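You operate a simulated robot arm through the tools that you are given. There is no shell and no other tool.

You are at the controls of a simulated two-armed robot. One attempt, no reset.

## Task
Move the white sensor to mark 2, clamp it and teach it.
Fine: its yellow button teaches it, once the knob is tight.

The check looks at the end state, three seconds after you hand in, the way a careful person would. Anything else that was tipped, shoved, dropped, spilled or broken makes it a failure.

## Robot
Two 7-joint arms with three-finger grippers on one trunk that stands fixed in place. Base frame: the origin is at the foot of the trunk, x ahead of it, y to its left, z up. Units: mm, rad, N and s.
The left shoulder is at [70, 165, 1113], the right one opposite. With the tool pointing down near the work surface each hand reaches from about 340 to 860 mm from the base axis, measured 20 degrees to its own side. Payload 3.91 kg a hand.
The tool frame of a hand sits at the grasp point between the pads (the TCP): z along the fingers, y along the line on which they close. The tips reach 30 mm beyond it. Largest opening 116 mm; the body of the gripper starts 73 mm behind the TCP.
Orientation is that of the tool frame in the base frame, as a unit quaternion [x, y, z, w]. With the fingers straight down and closing along the base's y, the tool's x points along the base's -x, its y along +y and its z along -z.

## Interface
- The arms move only by the tool move_arm. It takes "left_series", "right_series" or both (then of equal length, played together; a hand with none holds still); each is text: rows parted by semicolons, each of 7 numbers parted by spaces: the shift along the tool's x, y, z in mm, then the turn, a rotation vector about the tool's x, y, z in rad, then the opening in per cent of the stroke, from 0 (shut) to 100 (fully open). In form: dx dy dz rx ry rz hand; .... A call has 1 to 20 rows; each row is the pose to reach, as a shift and turn from the pose commanded when the call began, along the tool's axes at that moment. Rows are played at 5 a second. More than 50 mm and 0.15 rad between two rows, or a gripper value outside its range, and nothing of the call is played. Where a pose cannot be reached the arm comes as near as it can. A force on the tool above 70 N (or 10 N above the force at the start of the call, whichever is more), or a blocked arm, ends the call early, and 0.2 s more pass. Each finger travels about 153 mm/s and halts on what it meets, pressing with about 22 N; the grip force reading is that of the motor and also rises with nothing between the fingers. The clock runs only during rows and for 0.2 s after the last one: add rows that repeat a pose to give the fingers time. The reply holds the time, the measured pose of the TCP, the force on the tool along the base axes, the opening and the grip force, in the units named above and with some noise, with the torque about the TCP (base axes, N m) and any sound that the robot's microphone picked up.
- Cameras (640 x 400 px; columns grow to the right, rows downward): "scene" is now at [118.5, -48, 1430.1]; the picture's right is [-0.59, -0.81, 0.00], its down [-0.51, 0.37, -0.78] and it looks along [0.63, -0.45, -0.63] (base axes); focal length 342 px, centre (320, 200). "left" rides on the left gripper at [75, 17, -88] in its tool frame; the picture's right is [-0.22, 0.97, 0.00], its down [-0.70, -0.16, -0.70] and it looks along [-0.68, -0.16, 0.71] (tool axes); focal length 247 px, centre (320, 200). "right" rides on the right gripper at [52, 56, -88] in its tool frame; the picture's right is [-0.73, 0.68, 0.00], its down [-0.49, -0.52, -0.70] and it looks along [-0.48, -0.51, 0.71] (tool axes); focal length 247 px, centre (320, 200). There is no depth. A picture from a camera that has moved, and an enlarged one, comes with that camera's place and axes in the base frame and with its lens. The place of the scene camera against the robot may be out by one fixed shift of up to 12 mm in any direction.
- grab_frame(camera): a new picture of that camera. No time passes.
- slide_trunk(by): slides the trunk up (or, below 0, down) by that many mm; the arms and the scene camera ride with it, the base frame stays. It gives what a move gives, with no picture.
- head_to(pan, tilt): turns the head with the scene camera to pan (to the left, within 1.501 rad either way) and tilt (down, from -0.506 to 1.204), counted from straight ahead of the robot. It gives what a move gives.
- zoom(camera, box): a new picture of the part [left, top, right, bottom] of that camera's present view, enlarged. No time passes.
- close_job(): hands the job in; it is judged then, once.

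Places have to be worked out from the pictures, the camera data and where the tool is seen. Open the grippers and draw the arms clear of the work before you hand the job in, unless the task says otherwise.

The tools are called after "Request:" as name(argument=value, ...) on one line, values as JSON. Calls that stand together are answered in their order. move_arm: Moves the arms, as the interface text tells. Its arguments: {"type":"object","properties":{"left_series":{"type":"string"},"right_series":{"type":"string"}},"required":[]} The other tools are called the same way: slide_trunk (by) slides the trunk up or down; head_to (pan, tilt) turns the head that bears the scene camera; grab_frame (camera) takes a picture; zoom (camera, box) takes an enlarged picture of a part of a camera's view; close_job () hands the job in.

At the start:

```text
time: 0.0
left_ee_pos: [651.0, -65.7, 1151.9]
left_ee_rot: [0.0, 1.0, 0.0, 0.0]
left_wrist_force: [0.6, 0.7, 1.1]
left_wrist_torque: [0.0, -0.04, -0.02]
left_gripper_width: 115.9
left_grasp_force: 0.0
right_ee_pos: [437.5, -508.8, 1059.5]
right_ee_rot: [0.0, 1.0, 0.0, 0.0]
right_wrist_force: [-0.2, 0.7, -0.7]
right_wrist_torque: [0.0, -0.02, 0.02]
right_gripper_width: 116.0
right_grasp_force: 0.0
trunk travel left (down, up): [-650.0, 190.0]
head pan, tilt: [-0.625, 0.682]
```

scene: 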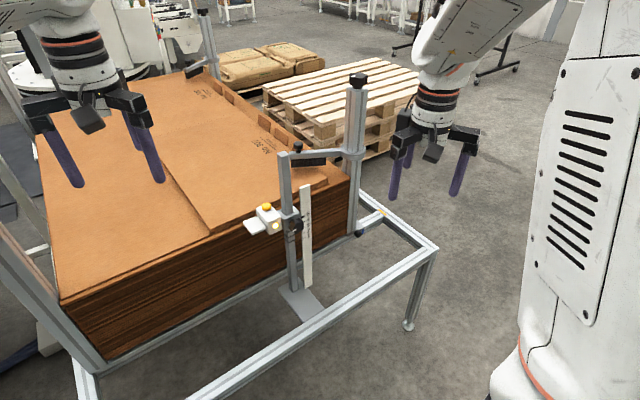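
right: 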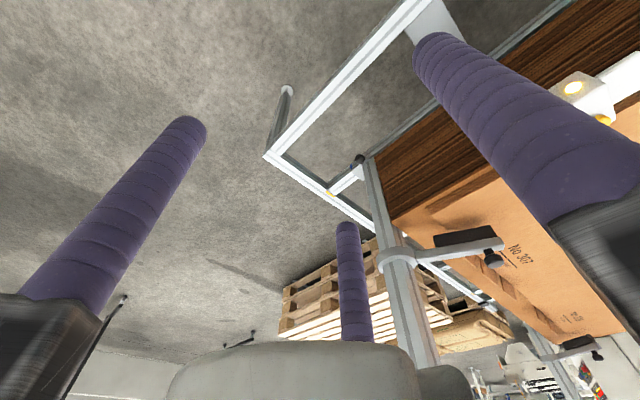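
left: 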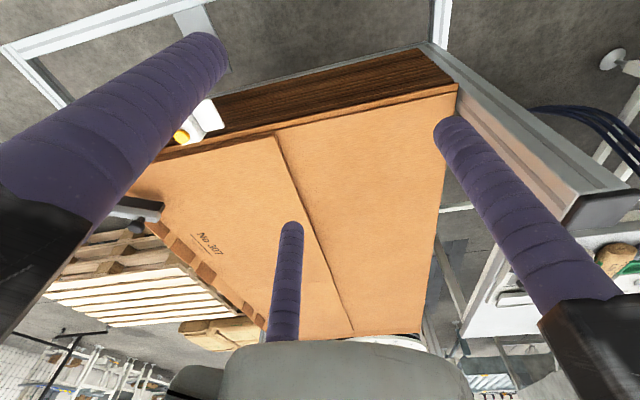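

The scene shows a white sensor on a vertical post with a scale next to it. I zoom in to see the sensor, the knob and the marks.

Request:
zoom(camera="scene", box=[220, 130, 380, 330])

Request:
zoom(camera="scene", box=[235, 180, 325, 240])

Request:
zoom(camera="right", box=[480, 0, 640, 150])

```text
2.00 times, centred on (300, 230) of scene
camera zoom: at [118.5, -48.0, 1430.1], right [-0.59, -0.81, 0.0], down [-0.51, 0.37, -0.78], along [0.63, -0.45, -0.63], focal length 683 px, centre (360, 140)
```

zoom: 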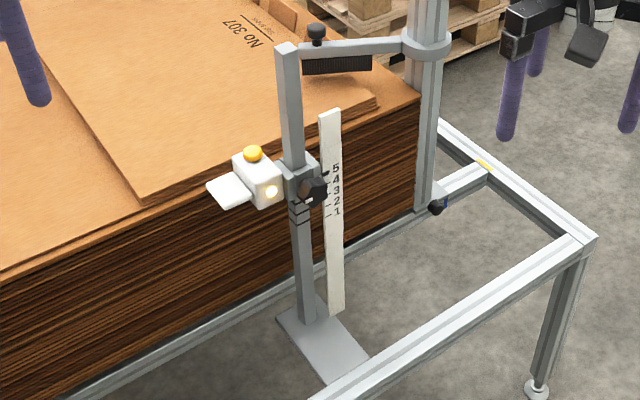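

```text
6.67 times, centred on (280, 210) of scene
camera zoom: at [118.5, -48.0, 1430.1], right [-0.59, -0.81, 0.0], down [-0.51, 0.37, -0.78], along [0.63, -0.45, -0.63], focal length 2278 px, centre (587, 133)
```

zoom: 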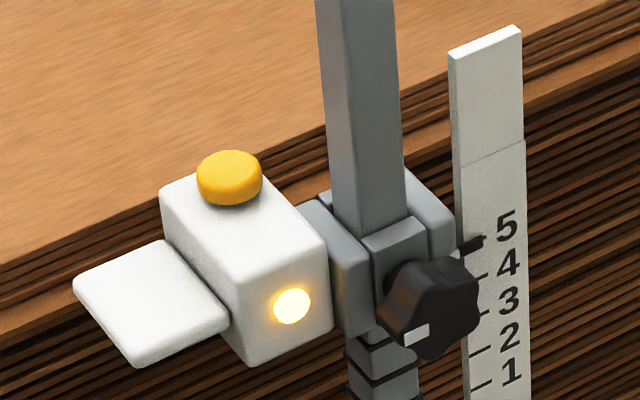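

```text
2.67 times, centred on (560, 75) of right
camera zoom: at [385.3, -452.7, 1149.4], right [0.73, 0.68, 0.0], down [0.49, -0.52, 0.7], along [0.48, -0.51, -0.71], focal length 659 px, centre (-320, 533)
```

zoom: 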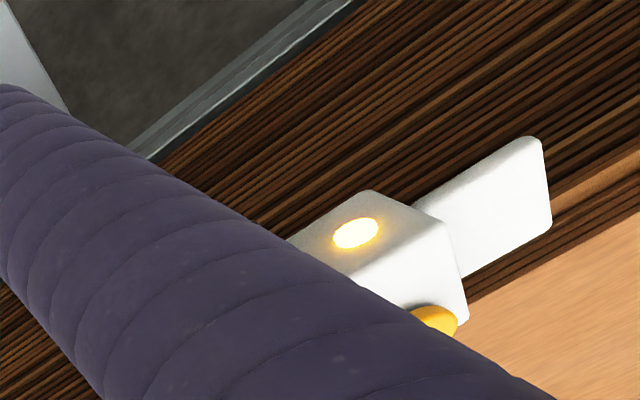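

Triangulating the scene and right views puts the lit face of the sensor near (692,-323,836). The thin post is near (703,-372) and rises to about z 1030. The knob faces the robot, so I turn the right hand to point along +x, well clear of the work, for a close look.

Request:
move_arm(right_series="-3 5 9 0 -0.143 0 100; -6 10 18 0 -0.286 0 100; -9 15 27 0 -0.429 0 100; -12 20 36 0 -0.572 0 100; -15 25 45 0 -0.715 0 100; -18 30 54 0 -0.858 0 100; -21 35 63 0 -1.0 0 100; -24 40 72 0 -1.143 0 100; -27 45 81 0 -1.286 0 100; -30 50 90 0 -1.429 0 100; -33 55 100 0 -1.571 0 100; -33 55 100 0 -1.571 0 100")

Request:
grab_frame(camera="right")

Request:
grab_frame(camera="scene")

```text
time: 2.6
left_ee_pos: [651.2, -65.4, 1151.9]
left_ee_rot: [0.001, 1.0, -0.001, 0.0]
left_wrist_force: [0.0, 0.4, 0.1]
left_wrist_torque: [-0.05, -0.01, 0.03]
left_gripper_width: 115.5
left_grasp_force: 0.1
right_ee_pos: [467.6, -452.2, 959.5]
right_ee_rot: [-0.001, 0.706, -0.002, 0.708]
right_wrist_force: [0.6, -0.3, 0.6]
right_wrist_torque: [-0.04, 0.01, -0.02]
right_gripper_width: 116.6
right_grasp_force: 0.1
right hand out of reach, approached as far as the arm can: row 8, 9
trunk travel left (down, up): [-650.0, 190.0]
head pan, tilt: [-0.625, 0.682]
```

```text
taken
camera right: at [381.2, -396.9, 909.1], right [0.0, 0.68, 0.73], down [-0.7, -0.52, 0.49], along [0.71, -0.51, 0.48], focal length 247 px, centre (320, 200)
```

right: 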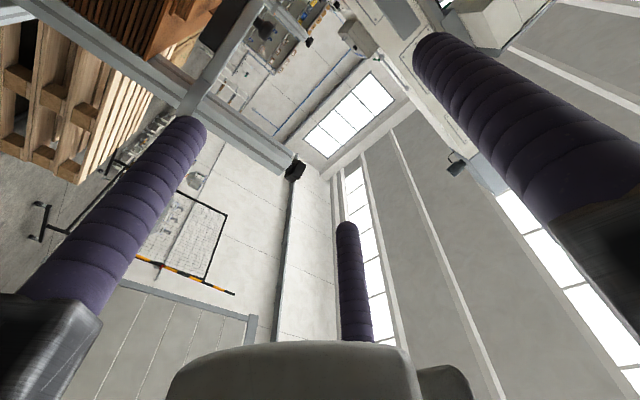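

```text
taken
camera scene: at [118.2, -46.5, 1430.2], right [-0.59, -0.81, 0.0], down [-0.51, 0.37, -0.78], along [0.63, -0.45, -0.63], focal length 342 px, centre (320, 200)
```

scene: 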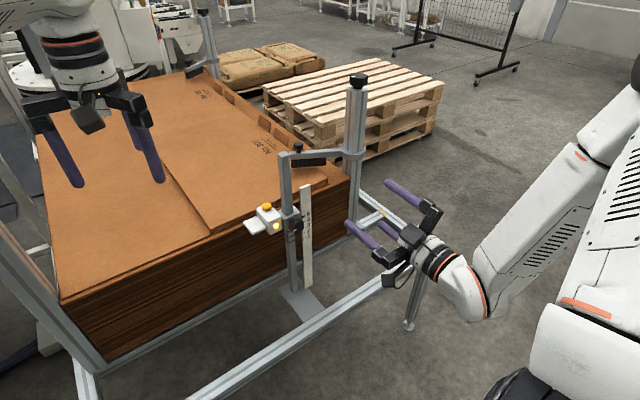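

The hand now points along +x. Three purple rods show up in the wrist picture, so I zoom in on the gripper to understand its shape.

Request:
zoom(camera="scene", box=[335, 165, 495, 325])

Request:
zoom(camera="scene", box=[0, 0, 180, 200])

Request:
zoom(camera="left", box=[0, 0, 320, 200])

```text
2.50 times, centred on (415, 245) of scene
camera zoom: at [118.2, -46.5, 1430.2], right [-0.59, -0.81, 0.0], down [-0.51, 0.37, -0.78], along [0.63, -0.45, -0.63], focal length 854 px, centre (82, 88)
```

zoom: 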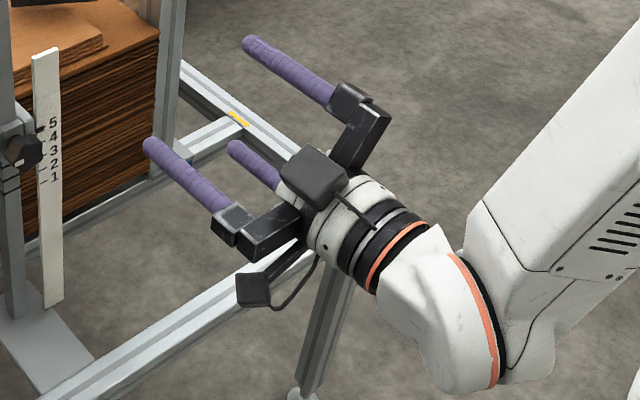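

```text
2.00 times, centred on (90, 100) of scene
camera zoom: at [118.2, -46.5, 1430.2], right [-0.59, -0.81, 0.0], down [-0.51, 0.37, -0.78], along [0.63, -0.45, -0.63], focal length 683 px, centre (780, 400)
```

zoom: 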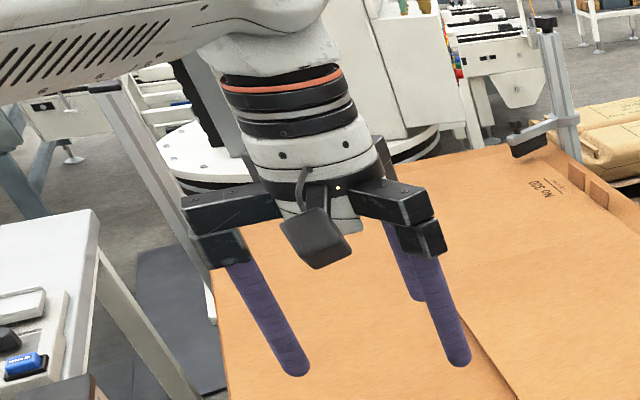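

```text
2.00 times, centred on (160, 100) of left
camera zoom: at [576.9, -48.4, 1239.3], right [0.22, 0.97, 0.0], down [0.7, -0.16, 0.7], along [0.68, -0.16, -0.71], focal length 494 px, centre (640, 400)
```

zoom: 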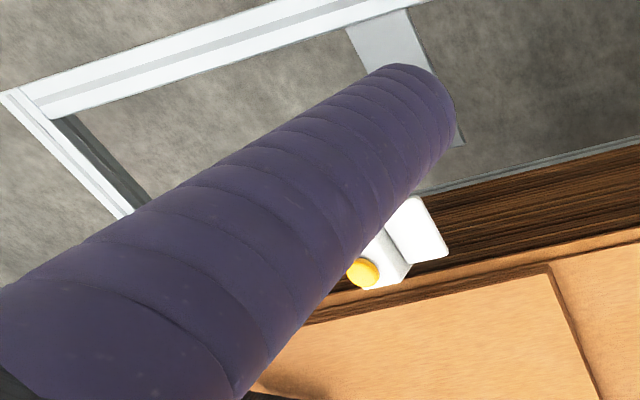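

The gripper seems to have a third rod. I close the right hand part-way in free air and watch how the rods move.

Request:
move_arm(right_series="0 0 0 0 0 0 60; 0 0 0 0 0 0 35; 0 0 0 0 0 0 35; 0 0 0 0 0 0 35")

Request:
grab_frame(camera="right")

Request:
zoom(camera="scene", box=[335, 165, 495, 325])

```text
time: 3.6
left_ee_pos: [650.8, -66.5, 1152.0]
left_ee_rot: [0.0, 1.0, 0.0, 0.001]
left_wrist_force: [-0.6, -0.6, 0.5]
left_wrist_torque: [0.01, 0.01, -0.01]
left_gripper_width: 115.9
left_grasp_force: 0.0
right_ee_pos: [468.9, -453.2, 958.5]
right_ee_rot: [0.0, 0.707, 0.0, 0.707]
right_wrist_force: [0.2, 0.1, -0.9]
right_wrist_torque: [0.03, 0.02, -0.02]
right_gripper_width: 40.4
right_grasp_force: 0.1
trunk travel left (down, up): [-650.0, 190.0]
head pan, tilt: [-0.625, 0.682]
```

```text
taken
camera right: at [381.2, -397.8, 908.9], right [0.0, 0.68, 0.73], down [-0.7, -0.52, 0.49], along [0.71, -0.51, 0.48], focal length 247 px, centre (320, 200)
```

right: 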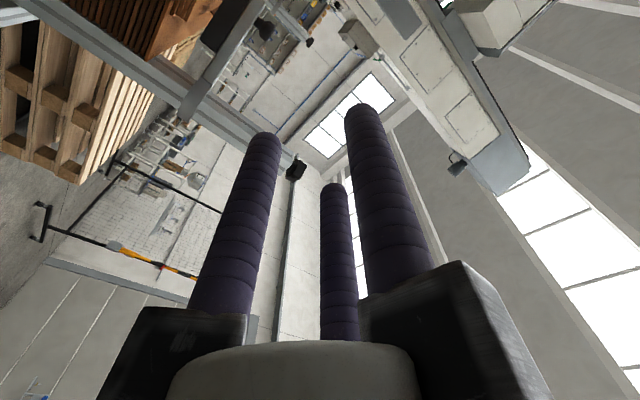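

```text
2.50 times, centred on (415, 245) of scene
camera zoom: at [118.4, -48.0, 1430.1], right [-0.59, -0.81, 0.0], down [-0.51, 0.37, -0.78], along [0.63, -0.45, -0.63], focal length 854 px, centre (82, 88)
```

zoom: 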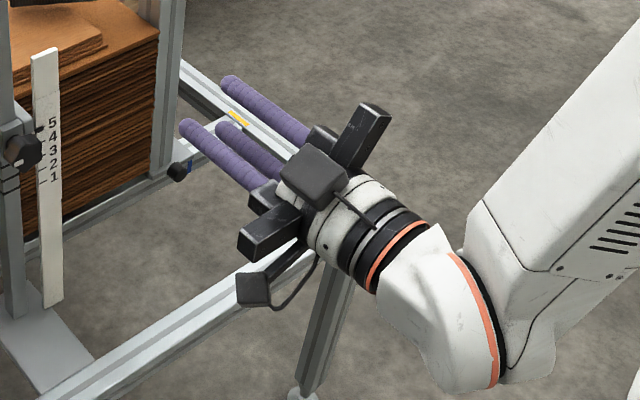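

The rods move together as a three-jaw set at 120° spacing, so the hand can grip a round knob well. Next I roll the hand about its axis, which puts its camera up and to the right for a close view of the knob, pointer and scale.

Request:
move_arm(right_series="0 0 0 0 0 0.149 35; 0 0 0 0 0 0.298 35; 0 0 0 0 0 0.447 35; 0 0 0 0 0 0.596 35; 0 0 0 0 0 0.745 35; 0 0 0 0 0 0.894 35; 0 0 0 0 0 1.043 35; 0 0 0 0 0 1.192 35; 0 0 0 0 0 1.341 35; 0 0 0 0 0 1.49 35; 0 0 0 0 0 1.639 35; 0 0 0 0 0 1.788 35; 0 0 0 0 0 1.937 35; 0 0 0 0 0 2.086 35; 0 0 0 0 0 2.235 35; 0 0 0 0 0 2.384 35; 0 0 0 0 0 2.533 35; 0 0 0 0 0 2.682 35; 0 0 0 0 0 2.831 35; 0 0 0 0 0 2.98 35")

Request:
grab_frame(camera="right")

```text
time: 7.8
left_ee_pos: [651.2, -66.6, 1151.7]
left_ee_rot: [0.0, 1.0, 0.001, 0.0]
left_wrist_force: [1.3, 1.1, -0.5]
left_wrist_torque: [-0.02, -0.01, 0.01]
left_gripper_width: 115.8
left_grasp_force: 0.0
right_ee_pos: [469.5, -452.7, 958.2]
right_ee_rot: [0.705, 0.056, 0.705, 0.056]
right_wrist_force: [0.2, 0.6, -0.1]
right_wrist_torque: [0.02, -0.02, 0.01]
right_gripper_width: 40.6
right_grasp_force: 0.0
trunk travel left (down, up): [-650.0, 190.0]
head pan, tilt: [-0.625, 0.682]
```

```text
taken
camera right: at [381.7, -501.3, 1021.5], right [0.0, -0.79, -0.61], down [-0.7, 0.44, -0.56], along [0.71, 0.43, -0.55], focal length 247 px, centre (320, 200)
```

right: 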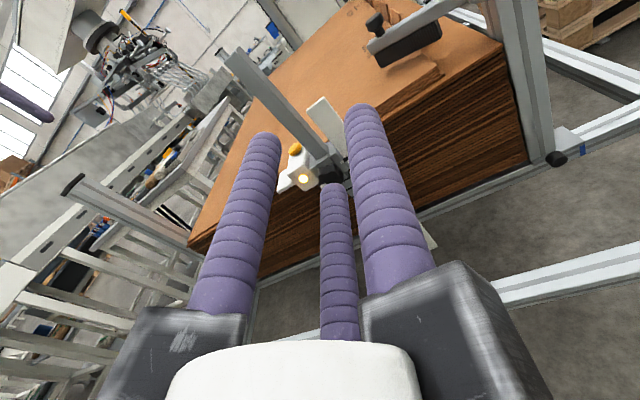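

The roll worked and the sensor is in view, but the fingers hide the knob. I open the hand and zoom in.

Request:
move_arm(right_series="0 0 0 0 0 0 100; 0 0 0 0 0 0 100; 0 0 0 0 0 0 100")

Request:
zoom(camera="right", box=[220, 100, 400, 212])

Request:
zoom(camera="right", box=[270, 120, 350, 200])

```text
time: 8.6
left_ee_pos: [651.5, -66.2, 1151.9]
left_ee_rot: [0.0, 1.0, 0.0, 0.0]
left_wrist_force: [0.3, -0.3, 0.6]
left_wrist_torque: [0.04, 0.02, 0.0]
left_gripper_width: 115.8
left_grasp_force: 0.1
right_ee_pos: [469.9, -453.4, 958.7]
right_ee_rot: [0.704, 0.058, 0.705, 0.058]
right_wrist_force: [-0.4, 0.0, 0.0]
right_wrist_torque: [0.02, -0.02, -0.02]
right_gripper_width: 116.1
right_grasp_force: 0.1
trunk travel left (down, up): [-650.0, 190.0]
head pan, tilt: [-0.625, 0.682]
```

```text
3.56 times, centred on (310, 156) of right
camera zoom: at [381.8, -501.1, 1021.6], right [0.0, -0.79, -0.61], down [-0.7, 0.44, -0.56], along [0.71, 0.43, -0.55], focal length 878 px, centre (356, 356)
```

zoom: 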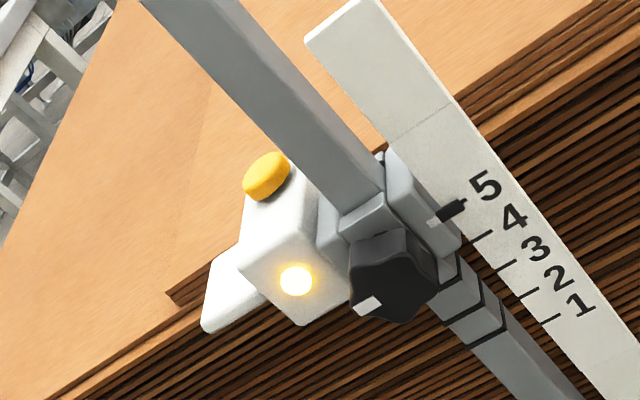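

```text
5.00 times, centred on (310, 160) of right
camera zoom: at [381.8, -501.1, 1021.6], right [0.0, -0.79, -0.61], down [-0.7, 0.44, -0.56], along [0.71, 0.43, -0.55], focal length 1235 px, centre (370, 400)
```

zoom: 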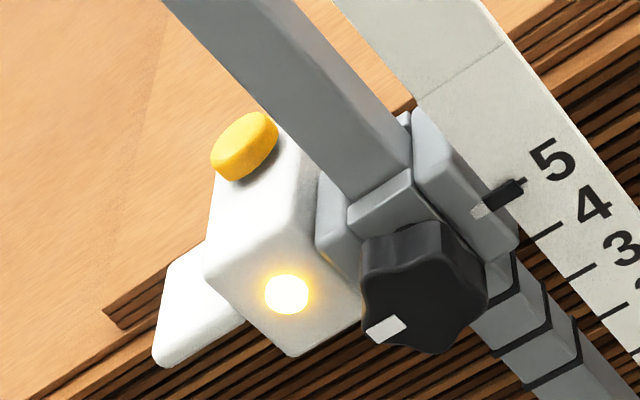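

Pointer at mark 5, mark spacing about 20 mm, so the sensor has to drop about 60 mm. The knob is near (667,-366,823). The white tab on the sensor's left is near (727,-283,832), and the left hand will use it to hold the sensor. I bring the left hand down and turn it horizontal, pointing (0.5,-0.87,0) and closing vertically, still well away from the tab.

Request:
move_arm(left_series="1 -4 18 0.1276 -0.0342 -0.0342 100; 2 -8 37 0.2553 -0.0684 -0.0684 100; 3 -12 55 0.3829 -0.1026 -0.1026 100; 4 -16 74 0.5105 -0.1368 -0.1368 100; 5 -20 92 0.6382 -0.171 -0.171 100; 6 -24 111 0.7658 -0.2052 -0.2052 100; 7 -28 129 0.8934 -0.2394 -0.2394 100; 8 -32 148 1.0211 -0.2736 -0.2736 100; 9 -36 166 1.1487 -0.3078 -0.3078 100; 10 -41 185 1.2763 -0.342 -0.342 100; 11 -45 203 1.404 -0.3762 -0.3762 100; 11 -49 222 1.5316 -0.4104 -0.4104 100; 11 -49 222 1.5316 -0.4104 -0.4104 100")

Request:
grab_frame(camera="left")

Request:
grab_frame(camera="scene")

```text
time: 11.6
left_ee_pos: [653.8, -114.8, 966.5]
left_ee_rot: [0.16, -0.676, 0.689, -0.207]
left_wrist_force: [-1.2, -0.1, -0.1]
left_wrist_torque: [-0.02, -0.02, 0.04]
left_gripper_width: 116.1
left_grasp_force: 0.0
right_ee_pos: [468.5, -452.1, 959.8]
right_ee_rot: [0.704, 0.058, 0.705, 0.058]
right_wrist_force: [-0.6, 0.4, 0.1]
right_wrist_torque: [0.01, 0.0, 0.0]
right_gripper_width: 115.9
right_grasp_force: 0.1
trunk travel left (down, up): [-650.0, 190.0]
head pan, tilt: [-0.625, 0.682]
stopped in row 13 (left hand): the arm was blocked; the commanded pose is now the measured one
```

```text
taken
camera left: at [545.4, -75.7, 942.0], right [0.26, 0.11, -0.96], down [0.24, 0.95, 0.18], along [0.94, -0.28, 0.22], focal length 247 px, centre (320, 200)
```

left: 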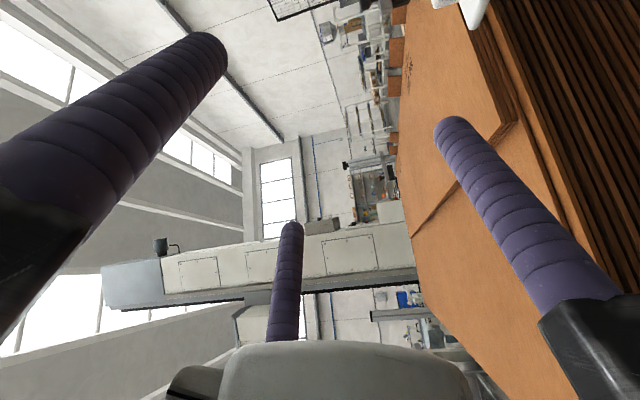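

```text
taken
camera scene: at [117.9, -47.9, 1430.4], right [-0.59, -0.81, 0.0], down [-0.51, 0.37, -0.78], along [0.63, -0.45, -0.63], focal length 342 px, centre (320, 200)
```

scene: 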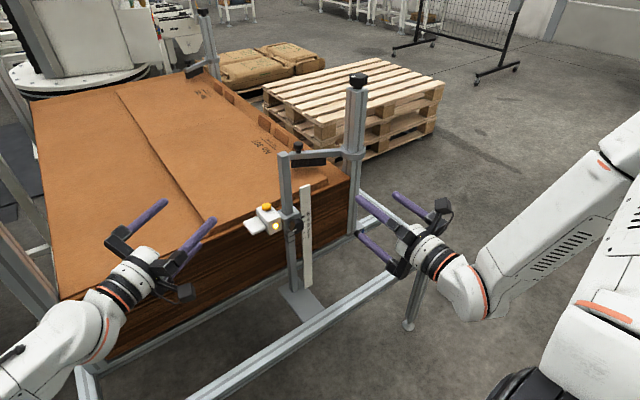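

The left arm stopped about 36 mm short in z, blocked by something. I look at the area around the left forearm before moving again.

Request:
head_to(pan=0.0, tilt=0.9)

Request:
grab_frame(camera="scene")

```text
time: 12.6
left_ee_pos: [653.8, -114.0, 964.8]
left_ee_rot: [0.161, -0.677, 0.688, -0.205]
left_wrist_force: [0.3, 0.1, -0.7]
left_wrist_torque: [-0.01, 0.0, -0.03]
left_gripper_width: 116.2
left_grasp_force: 0.0
right_ee_pos: [469.2, -453.9, 958.2]
right_ee_rot: [0.704, 0.057, 0.705, 0.057]
right_wrist_force: [0.5, -0.9, 0.6]
right_wrist_torque: [0.01, 0.01, 0.01]
right_gripper_width: 115.9
right_grasp_force: 0.1
trunk travel left (down, up): [-650.0, 190.0]
head pan, tilt: [0.0, 0.901]
```

```text
taken
camera scene: at [124.5, 1.9, 1412.6], right [0.0, -1.0, 0.0], down [-0.78, 0.0, -0.62], along [0.62, 0.0, -0.78], focal length 342 px, centre (320, 200)
```

scene: 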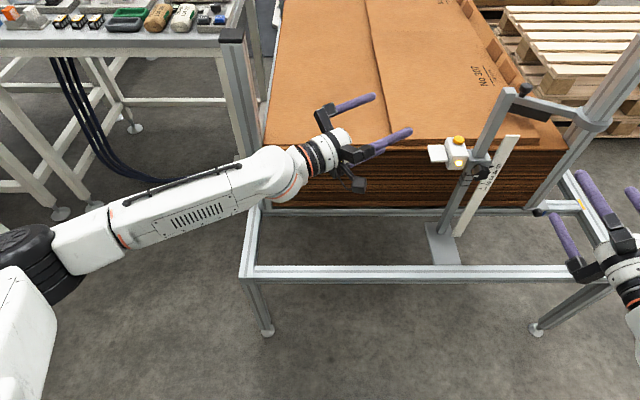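

The view shows nothing touching the left arm, so the block looks like a joint or self limit in that arm posture. Both hands need to be about 130 mm lower anyway, and the space under them is free, so I slide the trunk down and keep the arm postures.

Request:
slide_trunk(by=-130)

Request:
head_to(pan=-0.5, tilt=0.7)

Request:
grab_frame(camera="scene")

Request:
grab_frame(camera="left")

Request:
grab_frame(camera="right")

```text
time: 14.2
left_ee_pos: [652.3, -115.1, 834.6]
left_ee_rot: [0.161, -0.677, 0.688, -0.205]
left_wrist_force: [-0.7, 0.4, 0.7]
left_wrist_torque: [0.0, -0.04, -0.01]
left_gripper_width: 115.8
left_grasp_force: 0.0
right_ee_pos: [469.7, -454.1, 830.3]
right_ee_rot: [0.704, 0.057, 0.705, 0.058]
right_wrist_force: [-0.4, 0.0, -0.1]
right_wrist_torque: [-0.01, 0.01, 0.01]
right_gripper_width: 116.3
right_grasp_force: 0.0
trunk travel left (down, up): [-520.0, 320.0]
head pan, tilt: [0.0, 0.901]
```

```text
time: 15.1
left_ee_pos: [651.9, -115.3, 835.2]
left_ee_rot: [0.161, -0.677, 0.688, -0.205]
left_wrist_force: [0.0, -0.8, -0.7]
left_wrist_torque: [-0.01, -0.02, 0.01]
left_gripper_width: 115.8
left_grasp_force: 0.1
right_ee_pos: [468.9, -453.7, 828.7]
right_ee_rot: [0.705, 0.057, 0.705, 0.057]
right_wrist_force: [0.2, 0.4, -0.5]
right_wrist_torque: [0.0, 0.05, -0.03]
right_gripper_width: 116.0
right_grasp_force: 0.0
trunk travel left (down, up): [-520.0, 320.0]
head pan, tilt: [-0.499, 0.7]
```

```text
taken
camera scene: at [123.7, -38.5, 1298.7], right [-0.48, -0.88, 0.0], down [-0.57, 0.31, -0.76], along [0.67, -0.37, -0.64], focal length 342 px, centre (320, 200)
```

scene: 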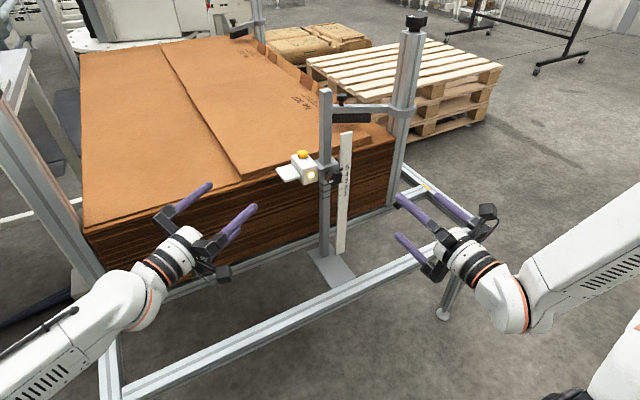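

```text
taken
camera left: at [545.2, -76.1, 809.9], right [0.26, 0.11, -0.96], down [0.24, 0.95, 0.18], along [0.94, -0.28, 0.22], focal length 247 px, centre (320, 200)
```

left: 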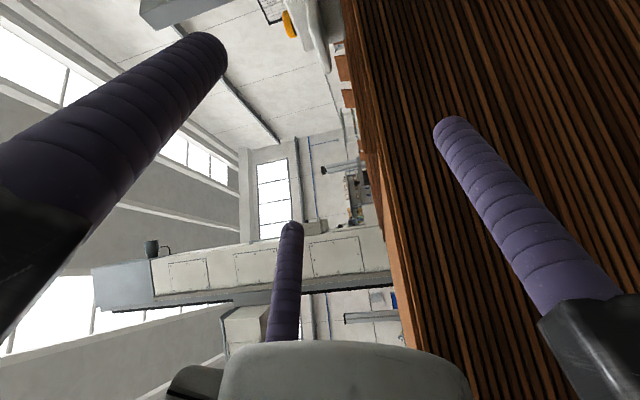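

```text
taken
camera right: at [381.7, -501.0, 891.7], right [0.0, -0.79, -0.61], down [-0.7, 0.44, -0.56], along [0.71, 0.43, -0.55], focal length 247 px, centre (320, 200)
```

right: 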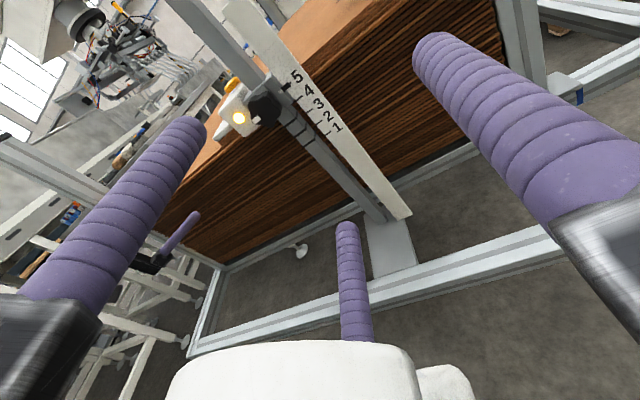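

Both hands are now near the working height. I zoom in on the sensor from the right and left cameras for accurate geometry.

Request:
zoom(camera="right", box=[195, 55, 355, 155])

Request:
zoom(camera="left", box=[230, 0, 390, 100])

Request:
zoom(camera="scene", box=[265, 130, 365, 205])

```text
4.00 times, centred on (275, 105) of right
camera zoom: at [381.7, -501.0, 891.7], right [0.0, -0.79, -0.61], down [-0.7, 0.44, -0.56], along [0.71, 0.43, -0.55], focal length 988 px, centre (500, 580)
```

zoom: 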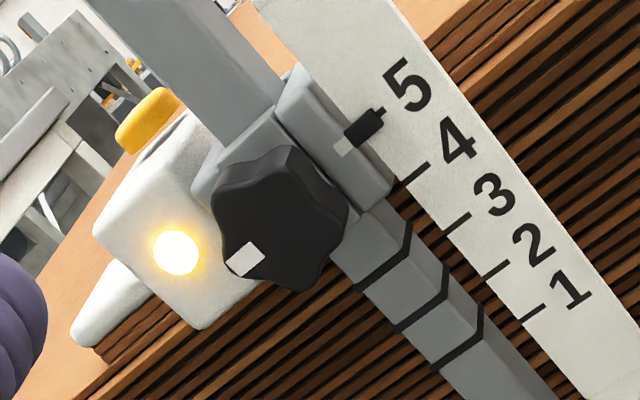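

```text
4.00 times, centred on (310, 50) of left
camera zoom: at [545.2, -76.1, 809.9], right [0.26, 0.11, -0.96], down [0.24, 0.95, 0.18], along [0.94, -0.28, 0.22], focal length 988 px, centre (360, 800)
```

zoom: 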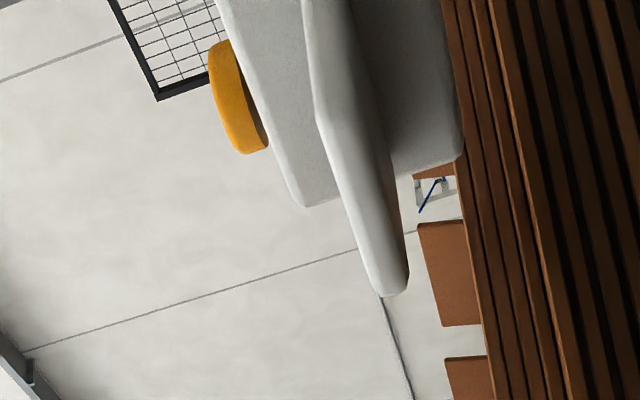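

```text
5.33 times, centred on (315, 168) of scene
camera zoom: at [123.7, -38.5, 1298.7], right [-0.48, -0.88, 0.0], down [-0.57, 0.31, -0.76], along [0.67, -0.37, -0.64], focal length 1822 px, centre (347, 373)
```

zoom: 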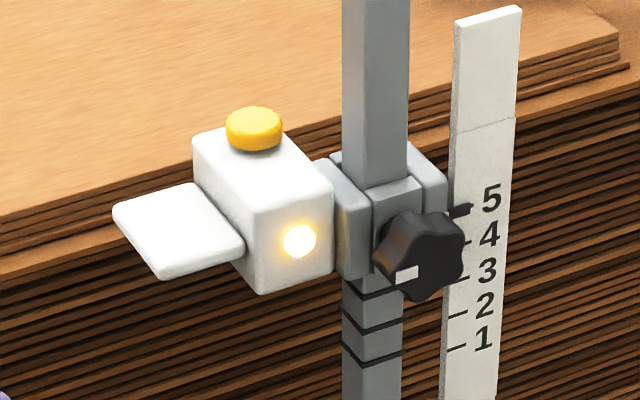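

Both views agree on the tab: x 699–745, y -304 to -263, z about 828–837. The stack top is near z 810. I straighten the left hand slightly and bring it to a staging point about 100 mm short of the tab.

Request:
move_arm(left_series="7 0 19 -0.011 0 -0.018 90; 14 1 38 -0.021 0 -0.037 80; 20.5 1.6 57.5 -0.032 0 -0.055 75; 20.5 1.6 57.5 -0.032 0 -0.055 75")

Request:
grab_frame(camera="left")

Request:
grab_frame(camera="scene")

```text
time: 16.1
left_ee_pos: [664.8, -173.7, 834.2]
left_ee_rot: [0.183, -0.682, 0.683, -0.183]
left_wrist_force: [-0.5, 0.1, -1.4]
left_wrist_torque: [-0.01, 0.01, -0.03]
left_gripper_width: 87.0
left_grasp_force: 0.0
right_ee_pos: [468.6, -452.9, 828.7]
right_ee_rot: [0.704, 0.058, 0.705, 0.057]
right_wrist_force: [0.9, 0.4, 0.0]
right_wrist_torque: [0.01, 0.01, 0.0]
right_gripper_width: 116.0
right_grasp_force: 0.0
trunk travel left (down, up): [-520.0, 320.0]
head pan, tilt: [-0.499, 0.7]
```

```text
taken
camera left: at [555.8, -135.7, 816.9], right [0.19, 0.11, -0.97], down [0.25, 0.95, 0.16], along [0.95, -0.28, 0.16], focal length 247 px, centre (320, 200)
```

left: 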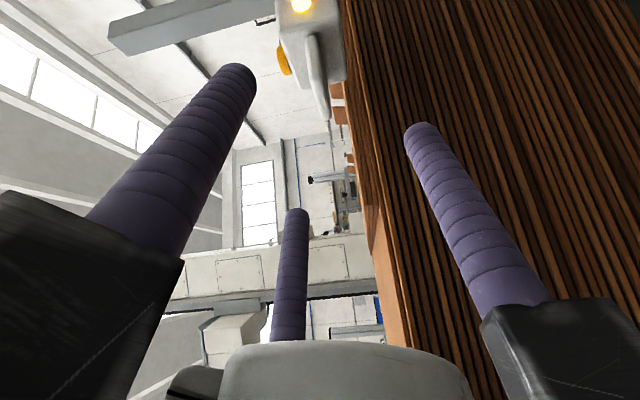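

```text
taken
camera scene: at [123.5, -38.1, 1298.7], right [-0.48, -0.88, 0.0], down [-0.57, 0.31, -0.77], along [0.67, -0.37, -0.64], focal length 342 px, centre (320, 200)
```

scene: 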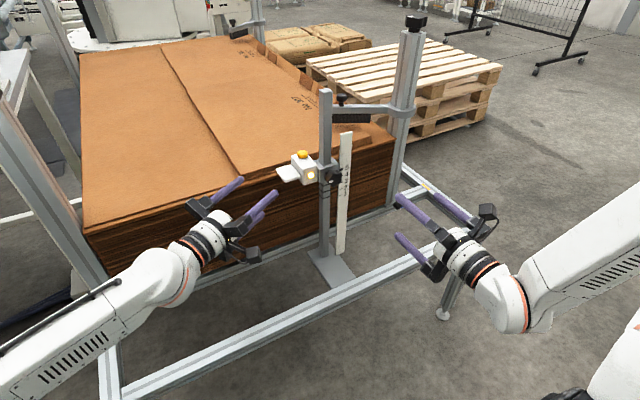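

Left hand is staged correctly. I zoom in to refine the tab's height relative to the hand.

Request:
zoom(camera="left", box=[250, 0, 410, 130])

```text
3.08 times, centred on (330, 65) of left
camera zoom: at [555.8, -135.7, 816.9], right [0.19, 0.11, -0.97], down [0.25, 0.95, 0.16], along [0.95, -0.28, 0.16], focal length 760 px, centre (289, 615)
```

zoom: 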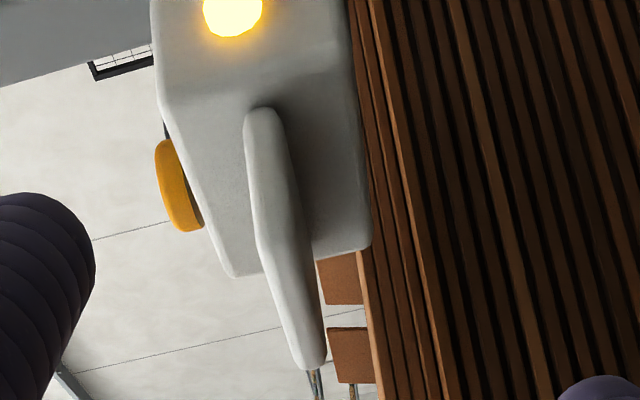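

The tab is about 9 mm thick, centred at z 833, with its outer edge at y about -267. I narrow the left hand to about 36 mm and slide it over the tab. It stays at z 838, because with one jaw below and two above the pinch centre sits a few mm under the TCP.

Request:
move_arm(left_series="1 -3.8 10 0 0 0 50; 1.5 -3.8 20 0 0 0 31; 2 -3.8 30 0 0 0 31; 2 -3.8 45 0 0 0 31; 2.6 -3.8 60 0 0 0 31; 2.6 -3.8 60 0 0 0 31")

Request:
grab_frame(camera="left")

Request:
zoom(camera="scene", box=[215, 120, 375, 220])

```text
time: 17.5
left_ee_pos: [692.0, -227.9, 837.9]
left_ee_rot: [-0.184, 0.683, -0.683, 0.183]
left_wrist_force: [-1.1, 0.3, -0.2]
left_wrist_torque: [0.01, 0.0, 0.01]
left_gripper_width: 36.0
left_grasp_force: 0.1
right_ee_pos: [469.0, -452.2, 829.0]
right_ee_rot: [0.704, 0.058, 0.705, 0.057]
right_wrist_force: [-0.1, -0.5, -0.4]
right_wrist_torque: [0.01, 0.01, -0.01]
right_gripper_width: 116.2
right_grasp_force: 0.0
trunk travel left (down, up): [-520.0, 320.0]
head pan, tilt: [-0.499, 0.7]
```

```text
taken
camera left: at [582.8, -189.7, 820.6], right [0.19, 0.11, -0.97], down [0.25, 0.95, 0.16], along [0.95, -0.28, 0.16], focal length 247 px, centre (320, 200)
```

left: 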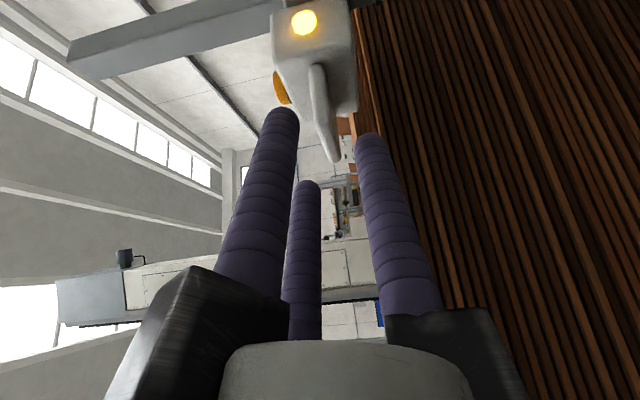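

```text
4.00 times, centred on (295, 170) of scene
camera zoom: at [123.6, -38.3, 1298.7], right [-0.48, -0.88, 0.0], down [-0.57, 0.31, -0.76], along [0.67, -0.37, -0.64], focal length 1367 px, centre (420, 320)
```

zoom: 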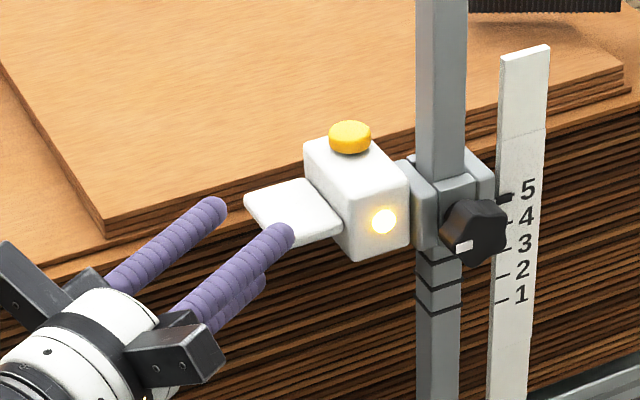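

The tab lines up between the upper pair and the lower rod. I advance the last 37 mm.

Request:
move_arm(left_series="0 0 12 0 0 0 31; 0 0 24 0 0 0 31; 0 0 37 0 0 0 31; 0 0 37 0 0 0 31")

Request:
grab_frame(camera="left")

Request:
zoom(camera="scene", box=[235, 120, 355, 210])

```text
time: 18.5
left_ee_pos: [709.5, -260.0, 839.1]
left_ee_rot: [0.184, -0.682, 0.683, -0.184]
left_wrist_force: [-0.5, 0.1, 0.2]
left_wrist_torque: [0.0, -0.01, 0.01]
left_gripper_width: 35.9
left_grasp_force: 0.2
right_ee_pos: [468.5, -453.3, 828.8]
right_ee_rot: [0.704, 0.058, 0.705, 0.057]
right_wrist_force: [0.5, -1.0, -0.1]
right_wrist_torque: [0.02, -0.02, -0.01]
right_gripper_width: 116.1
right_grasp_force: 0.1
trunk travel left (down, up): [-520.0, 320.0]
head pan, tilt: [-0.499, 0.7]
```

```text
taken
camera left: at [601.1, -221.6, 820.0], right [0.19, 0.11, -0.97], down [0.25, 0.95, 0.16], along [0.95, -0.28, 0.16], focal length 247 px, centre (320, 200)
```

left: 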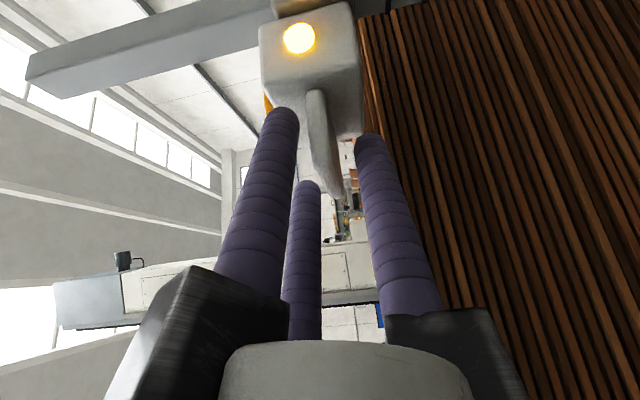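

```text
4.44 times, centred on (295, 165) of scene
camera zoom: at [123.6, -38.3, 1298.7], right [-0.48, -0.88, 0.0], down [-0.57, 0.31, -0.76], along [0.67, -0.37, -0.64], focal length 1518 px, centre (431, 356)
```

zoom: 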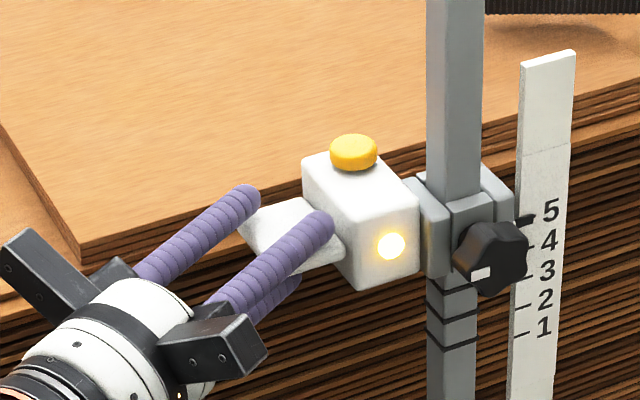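

The rods straddle the tab with no contact force. I close the left hand gently and watch the wrist force.

Request:
move_arm(left_series="0 0 0 0 0 0 20; 0 0 0 0 0 0 10; 0 0 0 0 0 0 3; 0 0 0 0 0 0 0; 0 0 0 0 0 0 0")

Request:
grab_frame(camera="left")

Request:
zoom(camera="scene", box=[235, 120, 355, 210])

```text
time: 19.7
left_ee_pos: [709.8, -260.7, 836.9]
left_ee_rot: [0.183, -0.683, 0.683, -0.183]
left_wrist_force: [-0.7, -1.6, -0.4]
left_wrist_torque: [-0.05, -0.02, 0.07]
left_gripper_width: 18.2
left_grasp_force: 45.1
right_ee_pos: [469.5, -452.9, 828.7]
right_ee_rot: [0.704, 0.058, 0.705, 0.057]
right_wrist_force: [0.3, 0.3, -0.1]
right_wrist_torque: [0.02, 0.02, -0.02]
right_gripper_width: 115.8
right_grasp_force: 0.0
trunk travel left (down, up): [-520.0, 320.0]
head pan, tilt: [-0.499, 0.7]
```

```text
taken
camera left: at [600.7, -222.1, 819.6], right [0.19, 0.11, -0.97], down [0.25, 0.95, 0.16], along [0.95, -0.28, 0.16], focal length 247 px, centre (320, 200)
```

left: 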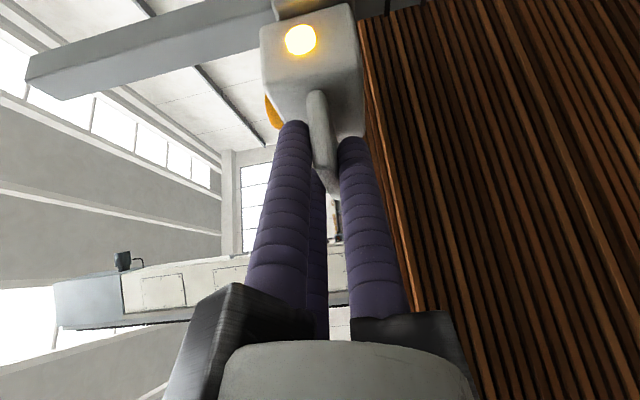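

```text
4.44 times, centred on (295, 165) of scene
camera zoom: at [123.7, -38.9, 1298.7], right [-0.48, -0.88, 0.0], down [-0.57, 0.31, -0.76], along [0.67, -0.37, -0.64], focal length 1518 px, centre (431, 356)
```

zoom: 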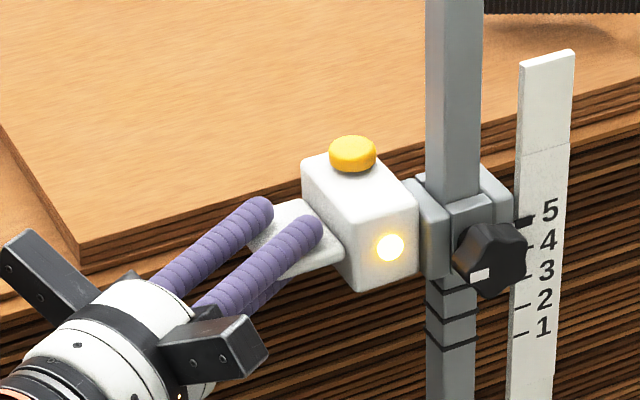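

The width stopped at 18.2 mm, which matches three jaws on a 9 mm tab, and there is little side load, so the sensor is held. Now I bring the right hand in line with the knob, estimated face centre (658,-370,830), with tips about 40 mm short of it.

Request:
move_arm(right_series="3 -16 24 0 0 0 85; 6 -33 48 0 0 0 70; 9 -49 72 0 0 0 60; 12 -65 97 0 0 0 52; 14.4 -81.6 121 0 0 0 52; 14.4 -81.6 121 0 0 0 52")

Request:
grab_frame(camera="right")

Request:
zoom(camera="scene", box=[265, 120, 425, 240])

Request:
grab_frame(camera="left")

```text
time: 21.1
left_ee_pos: [708.5, -261.2, 836.9]
left_ee_rot: [-0.184, 0.684, -0.682, 0.183]
left_wrist_force: [-2.5, -1.4, -2.8]
left_wrist_torque: [-0.07, 0.03, -0.14]
left_gripper_width: 18.1
left_grasp_force: 44.7
right_ee_pos: [590.3, -370.7, 829.1]
right_ee_rot: [0.705, 0.058, 0.705, 0.057]
right_wrist_force: [0.9, -0.3, 0.3]
right_wrist_torque: [-0.01, -0.01, 0.02]
right_gripper_width: 60.5
right_grasp_force: 0.1
trunk travel left (down, up): [-520.0, 320.0]
head pan, tilt: [-0.499, 0.7]
```

```text
taken
camera right: at [503.1, -418.0, 892.1], right [0.0, -0.79, -0.61], down [-0.7, 0.44, -0.56], along [0.71, 0.43, -0.55], focal length 247 px, centre (320, 200)
```

right: 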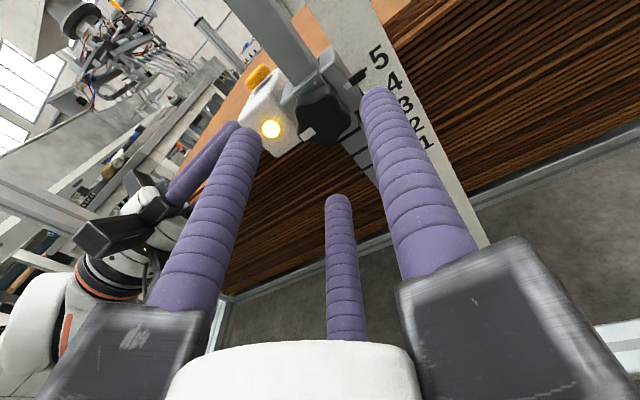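

```text
3.33 times, centred on (345, 180) of scene
camera zoom: at [123.7, -38.9, 1298.7], right [-0.48, -0.88, 0.0], down [-0.57, 0.31, -0.76], along [0.67, -0.37, -0.64], focal length 1139 px, centre (237, 267)
```

zoom: 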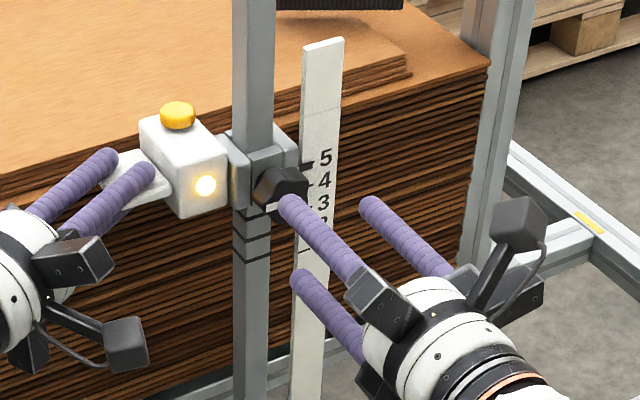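

```text
taken
camera left: at [600.7, -222.1, 819.5], right [0.19, 0.11, -0.97], down [0.25, 0.95, 0.16], along [0.95, -0.28, 0.16], focal length 247 px, centre (320, 200)
```

left: 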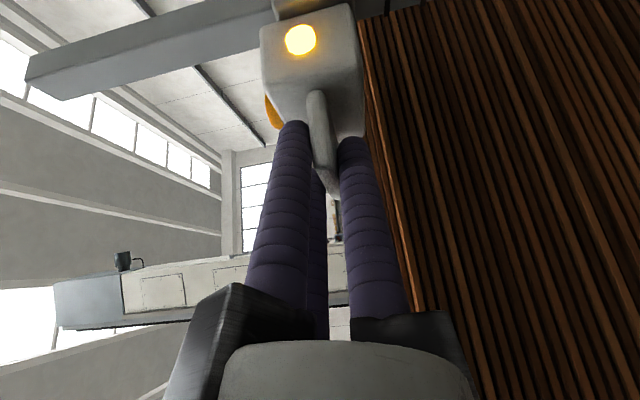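

The knob is clearly visible between the rods, so I zoom in to find its centre precisely.

Request:
zoom(camera="right", box=[250, 60, 410, 180])

```text
3.33 times, centred on (330, 120) of right
camera zoom: at [503.1, -418.0, 892.1], right [0.0, -0.79, -0.61], down [-0.7, 0.44, -0.56], along [0.71, 0.43, -0.55], focal length 823 px, centre (287, 467)
```

zoom: 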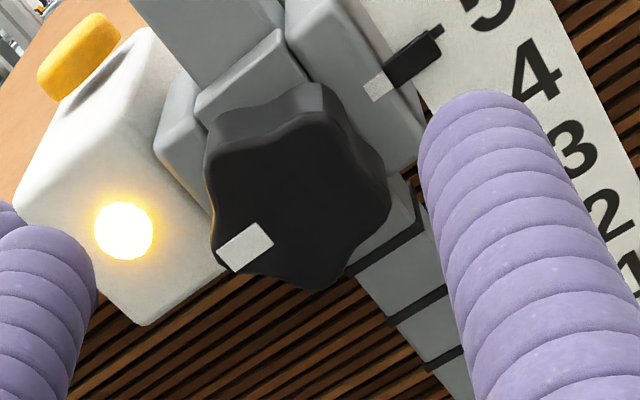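

The knob face centre comes out at (661.5,-370.5,828.5), which is within 1 mm of the hand's axis. The jaws point at the knob's lobes, so I roll back 0.5 rad to put them in the valleys and look again.

Request:
move_arm(right_series="0 0 0 0 0 -0.14 52; 0 0 0 0 0 -0.28 52; 0 0 0 0 0 -0.42 52; 0 0 0 0 0 -0.5 52; 0 0 0 0 0 -0.5 52")

Request:
zoom(camera="right", box=[240, 60, 400, 180])

Request:
grab_frame(camera="right")

```text
time: 22.3
left_ee_pos: [708.8, -259.9, 837.5]
left_ee_rot: [-0.182, 0.683, -0.683, 0.184]
left_wrist_force: [-2.8, -1.9, -2.9]
left_wrist_torque: [-0.03, 0.04, -0.12]
left_gripper_width: 18.1
left_grasp_force: 44.7
right_ee_pos: [590.6, -370.6, 830.6]
right_ee_rot: [0.668, 0.23, 0.669, 0.23]
right_wrist_force: [1.2, 0.5, -0.2]
right_wrist_torque: [0.01, 0.0, 0.02]
right_gripper_width: 60.1
right_grasp_force: 0.1
trunk travel left (down, up): [-520.0, 320.0]
head pan, tilt: [-0.499, 0.7]
```

```text
3.33 times, centred on (320, 120) of right
camera zoom: at [502.6, -383.3, 908.0], right [0.0, -0.99, -0.16], down [-0.7, 0.11, -0.71], along [0.71, 0.11, -0.69], focal length 823 px, centre (320, 467)
```

zoom: 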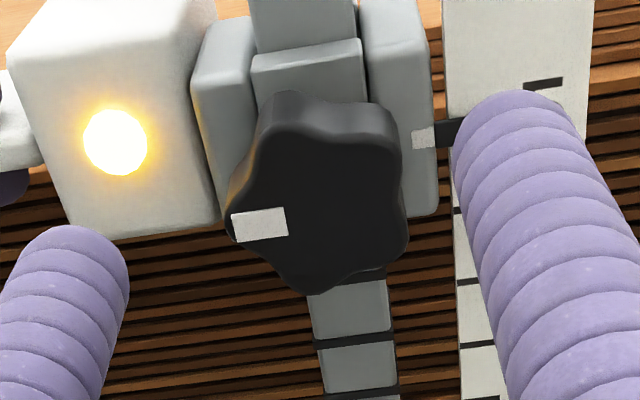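

```text
taken
camera right: at [502.6, -383.3, 908.0], right [0.0, -0.99, -0.16], down [-0.7, 0.11, -0.71], along [0.71, 0.11, -0.69], focal length 247 px, centre (320, 200)
```

right: 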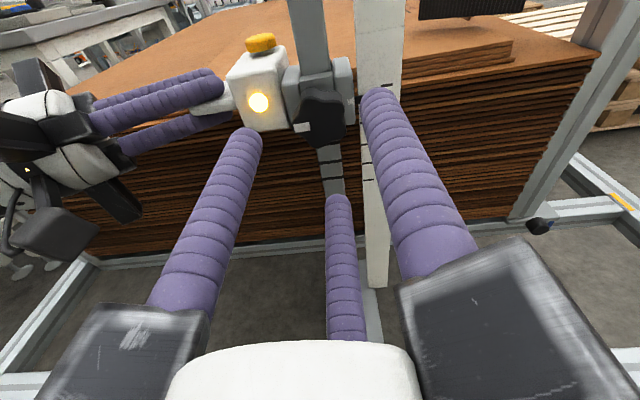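

From straight on, the knob has five lobes: marker lobe at left, then bottom, lower right, upper right and upper left. The jaws now sit with one in a valley and two on opposing flanks, which is ideal. I advance 50 mm so the tips go about 9 mm past the knob face.

Request:
move_arm(right_series="0 0 15 0 0 0 50; 0 0 30 0 0 0 47; 0 0 40 0 0 0 47; 0 0 50 0 0 0 47; 0 0 50 0 0 0 47")

Request:
grab_frame(camera="right")

Request:
zoom(camera="scene", box=[265, 120, 425, 240])

```text
time: 23.5
left_ee_pos: [710.3, -260.7, 836.6]
left_ee_rot: [-0.182, 0.683, -0.683, 0.184]
left_wrist_force: [-2.9, -1.6, -3.4]
left_wrist_torque: [-0.03, 0.05, -0.07]
left_gripper_width: 18.2
left_grasp_force: 45.2
right_ee_pos: [639.7, -370.6, 830.8]
right_ee_rot: [0.669, 0.229, 0.669, 0.23]
right_wrist_force: [0.3, 0.6, 0.3]
right_wrist_torque: [0.0, -0.01, 0.03]
right_gripper_width: 54.6
right_grasp_force: 0.1
trunk travel left (down, up): [-520.0, 320.0]
head pan, tilt: [-0.499, 0.7]
```

```text
taken
camera right: at [552.1, -383.6, 908.6], right [0.0, -0.99, -0.16], down [-0.7, 0.11, -0.71], along [0.71, 0.11, -0.69], focal length 247 px, centre (320, 200)
```

right: 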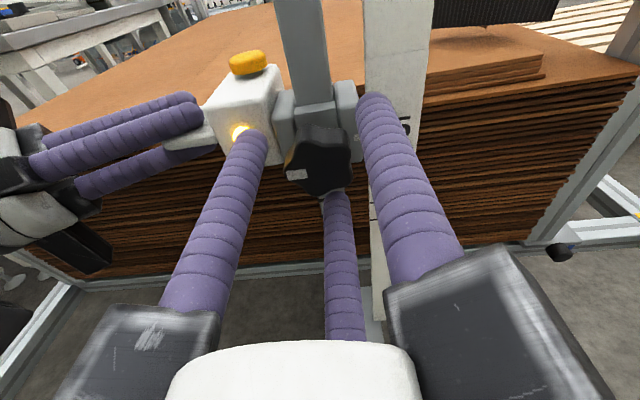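

```text
3.33 times, centred on (345, 180) of scene
camera zoom: at [123.6, -38.9, 1298.7], right [-0.48, -0.88, 0.0], down [-0.57, 0.31, -0.76], along [0.67, -0.37, -0.64], focal length 1139 px, centre (237, 267)
```

zoom: 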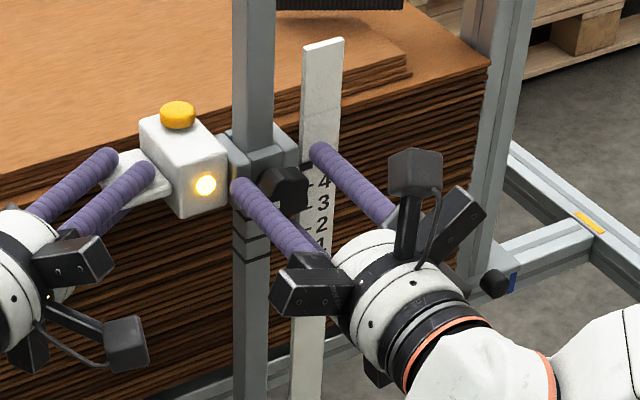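

Right hand is centred on the knob with no contact. I advance another 5 mm and close on the knob.

Request:
move_arm(right_series="0 0 5 0 0 0 47; 0 0 5 0 0 0 38; 0 0 5 0 0 0 30; 0 0 5 0 0 0 20; 0 0 5 0 0 0 15; 0 0 5 0 0 0 15")

Request:
zoom(camera="right", box=[240, 60, 400, 180])

```text
time: 24.9
left_ee_pos: [709.1, -260.7, 839.4]
left_ee_rot: [-0.182, 0.683, -0.683, 0.184]
left_wrist_force: [-12.6, 8.0, 5.5]
left_wrist_torque: [-0.08, 0.04, -0.07]
left_gripper_width: 17.9
left_grasp_force: 44.9
right_ee_pos: [644.5, -370.4, 829.1]
right_ee_rot: [0.669, 0.229, 0.668, 0.23]
right_wrist_force: [7.4, -9.6, -9.5]
right_wrist_torque: [-0.04, 0.41, -0.09]
right_gripper_width: 36.1
right_grasp_force: 45.2
trunk travel left (down, up): [-520.0, 320.0]
head pan, tilt: [-0.499, 0.7]
```

```text
3.33 times, centred on (320, 120) of right
camera zoom: at [557.3, -384.1, 907.3], right [0.0, -0.99, -0.16], down [-0.7, 0.11, -0.7], along [0.71, 0.11, -0.69], focal length 823 px, centre (320, 467)
```

zoom: 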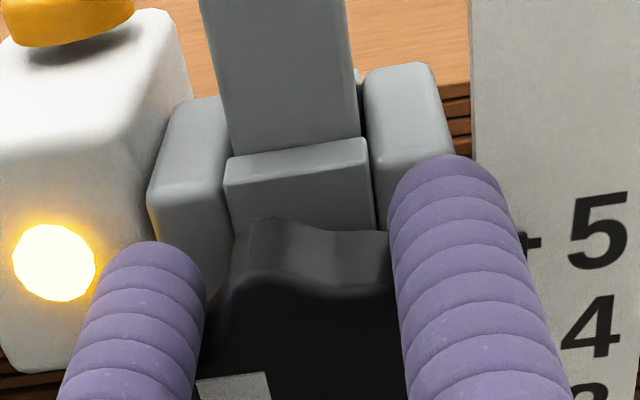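

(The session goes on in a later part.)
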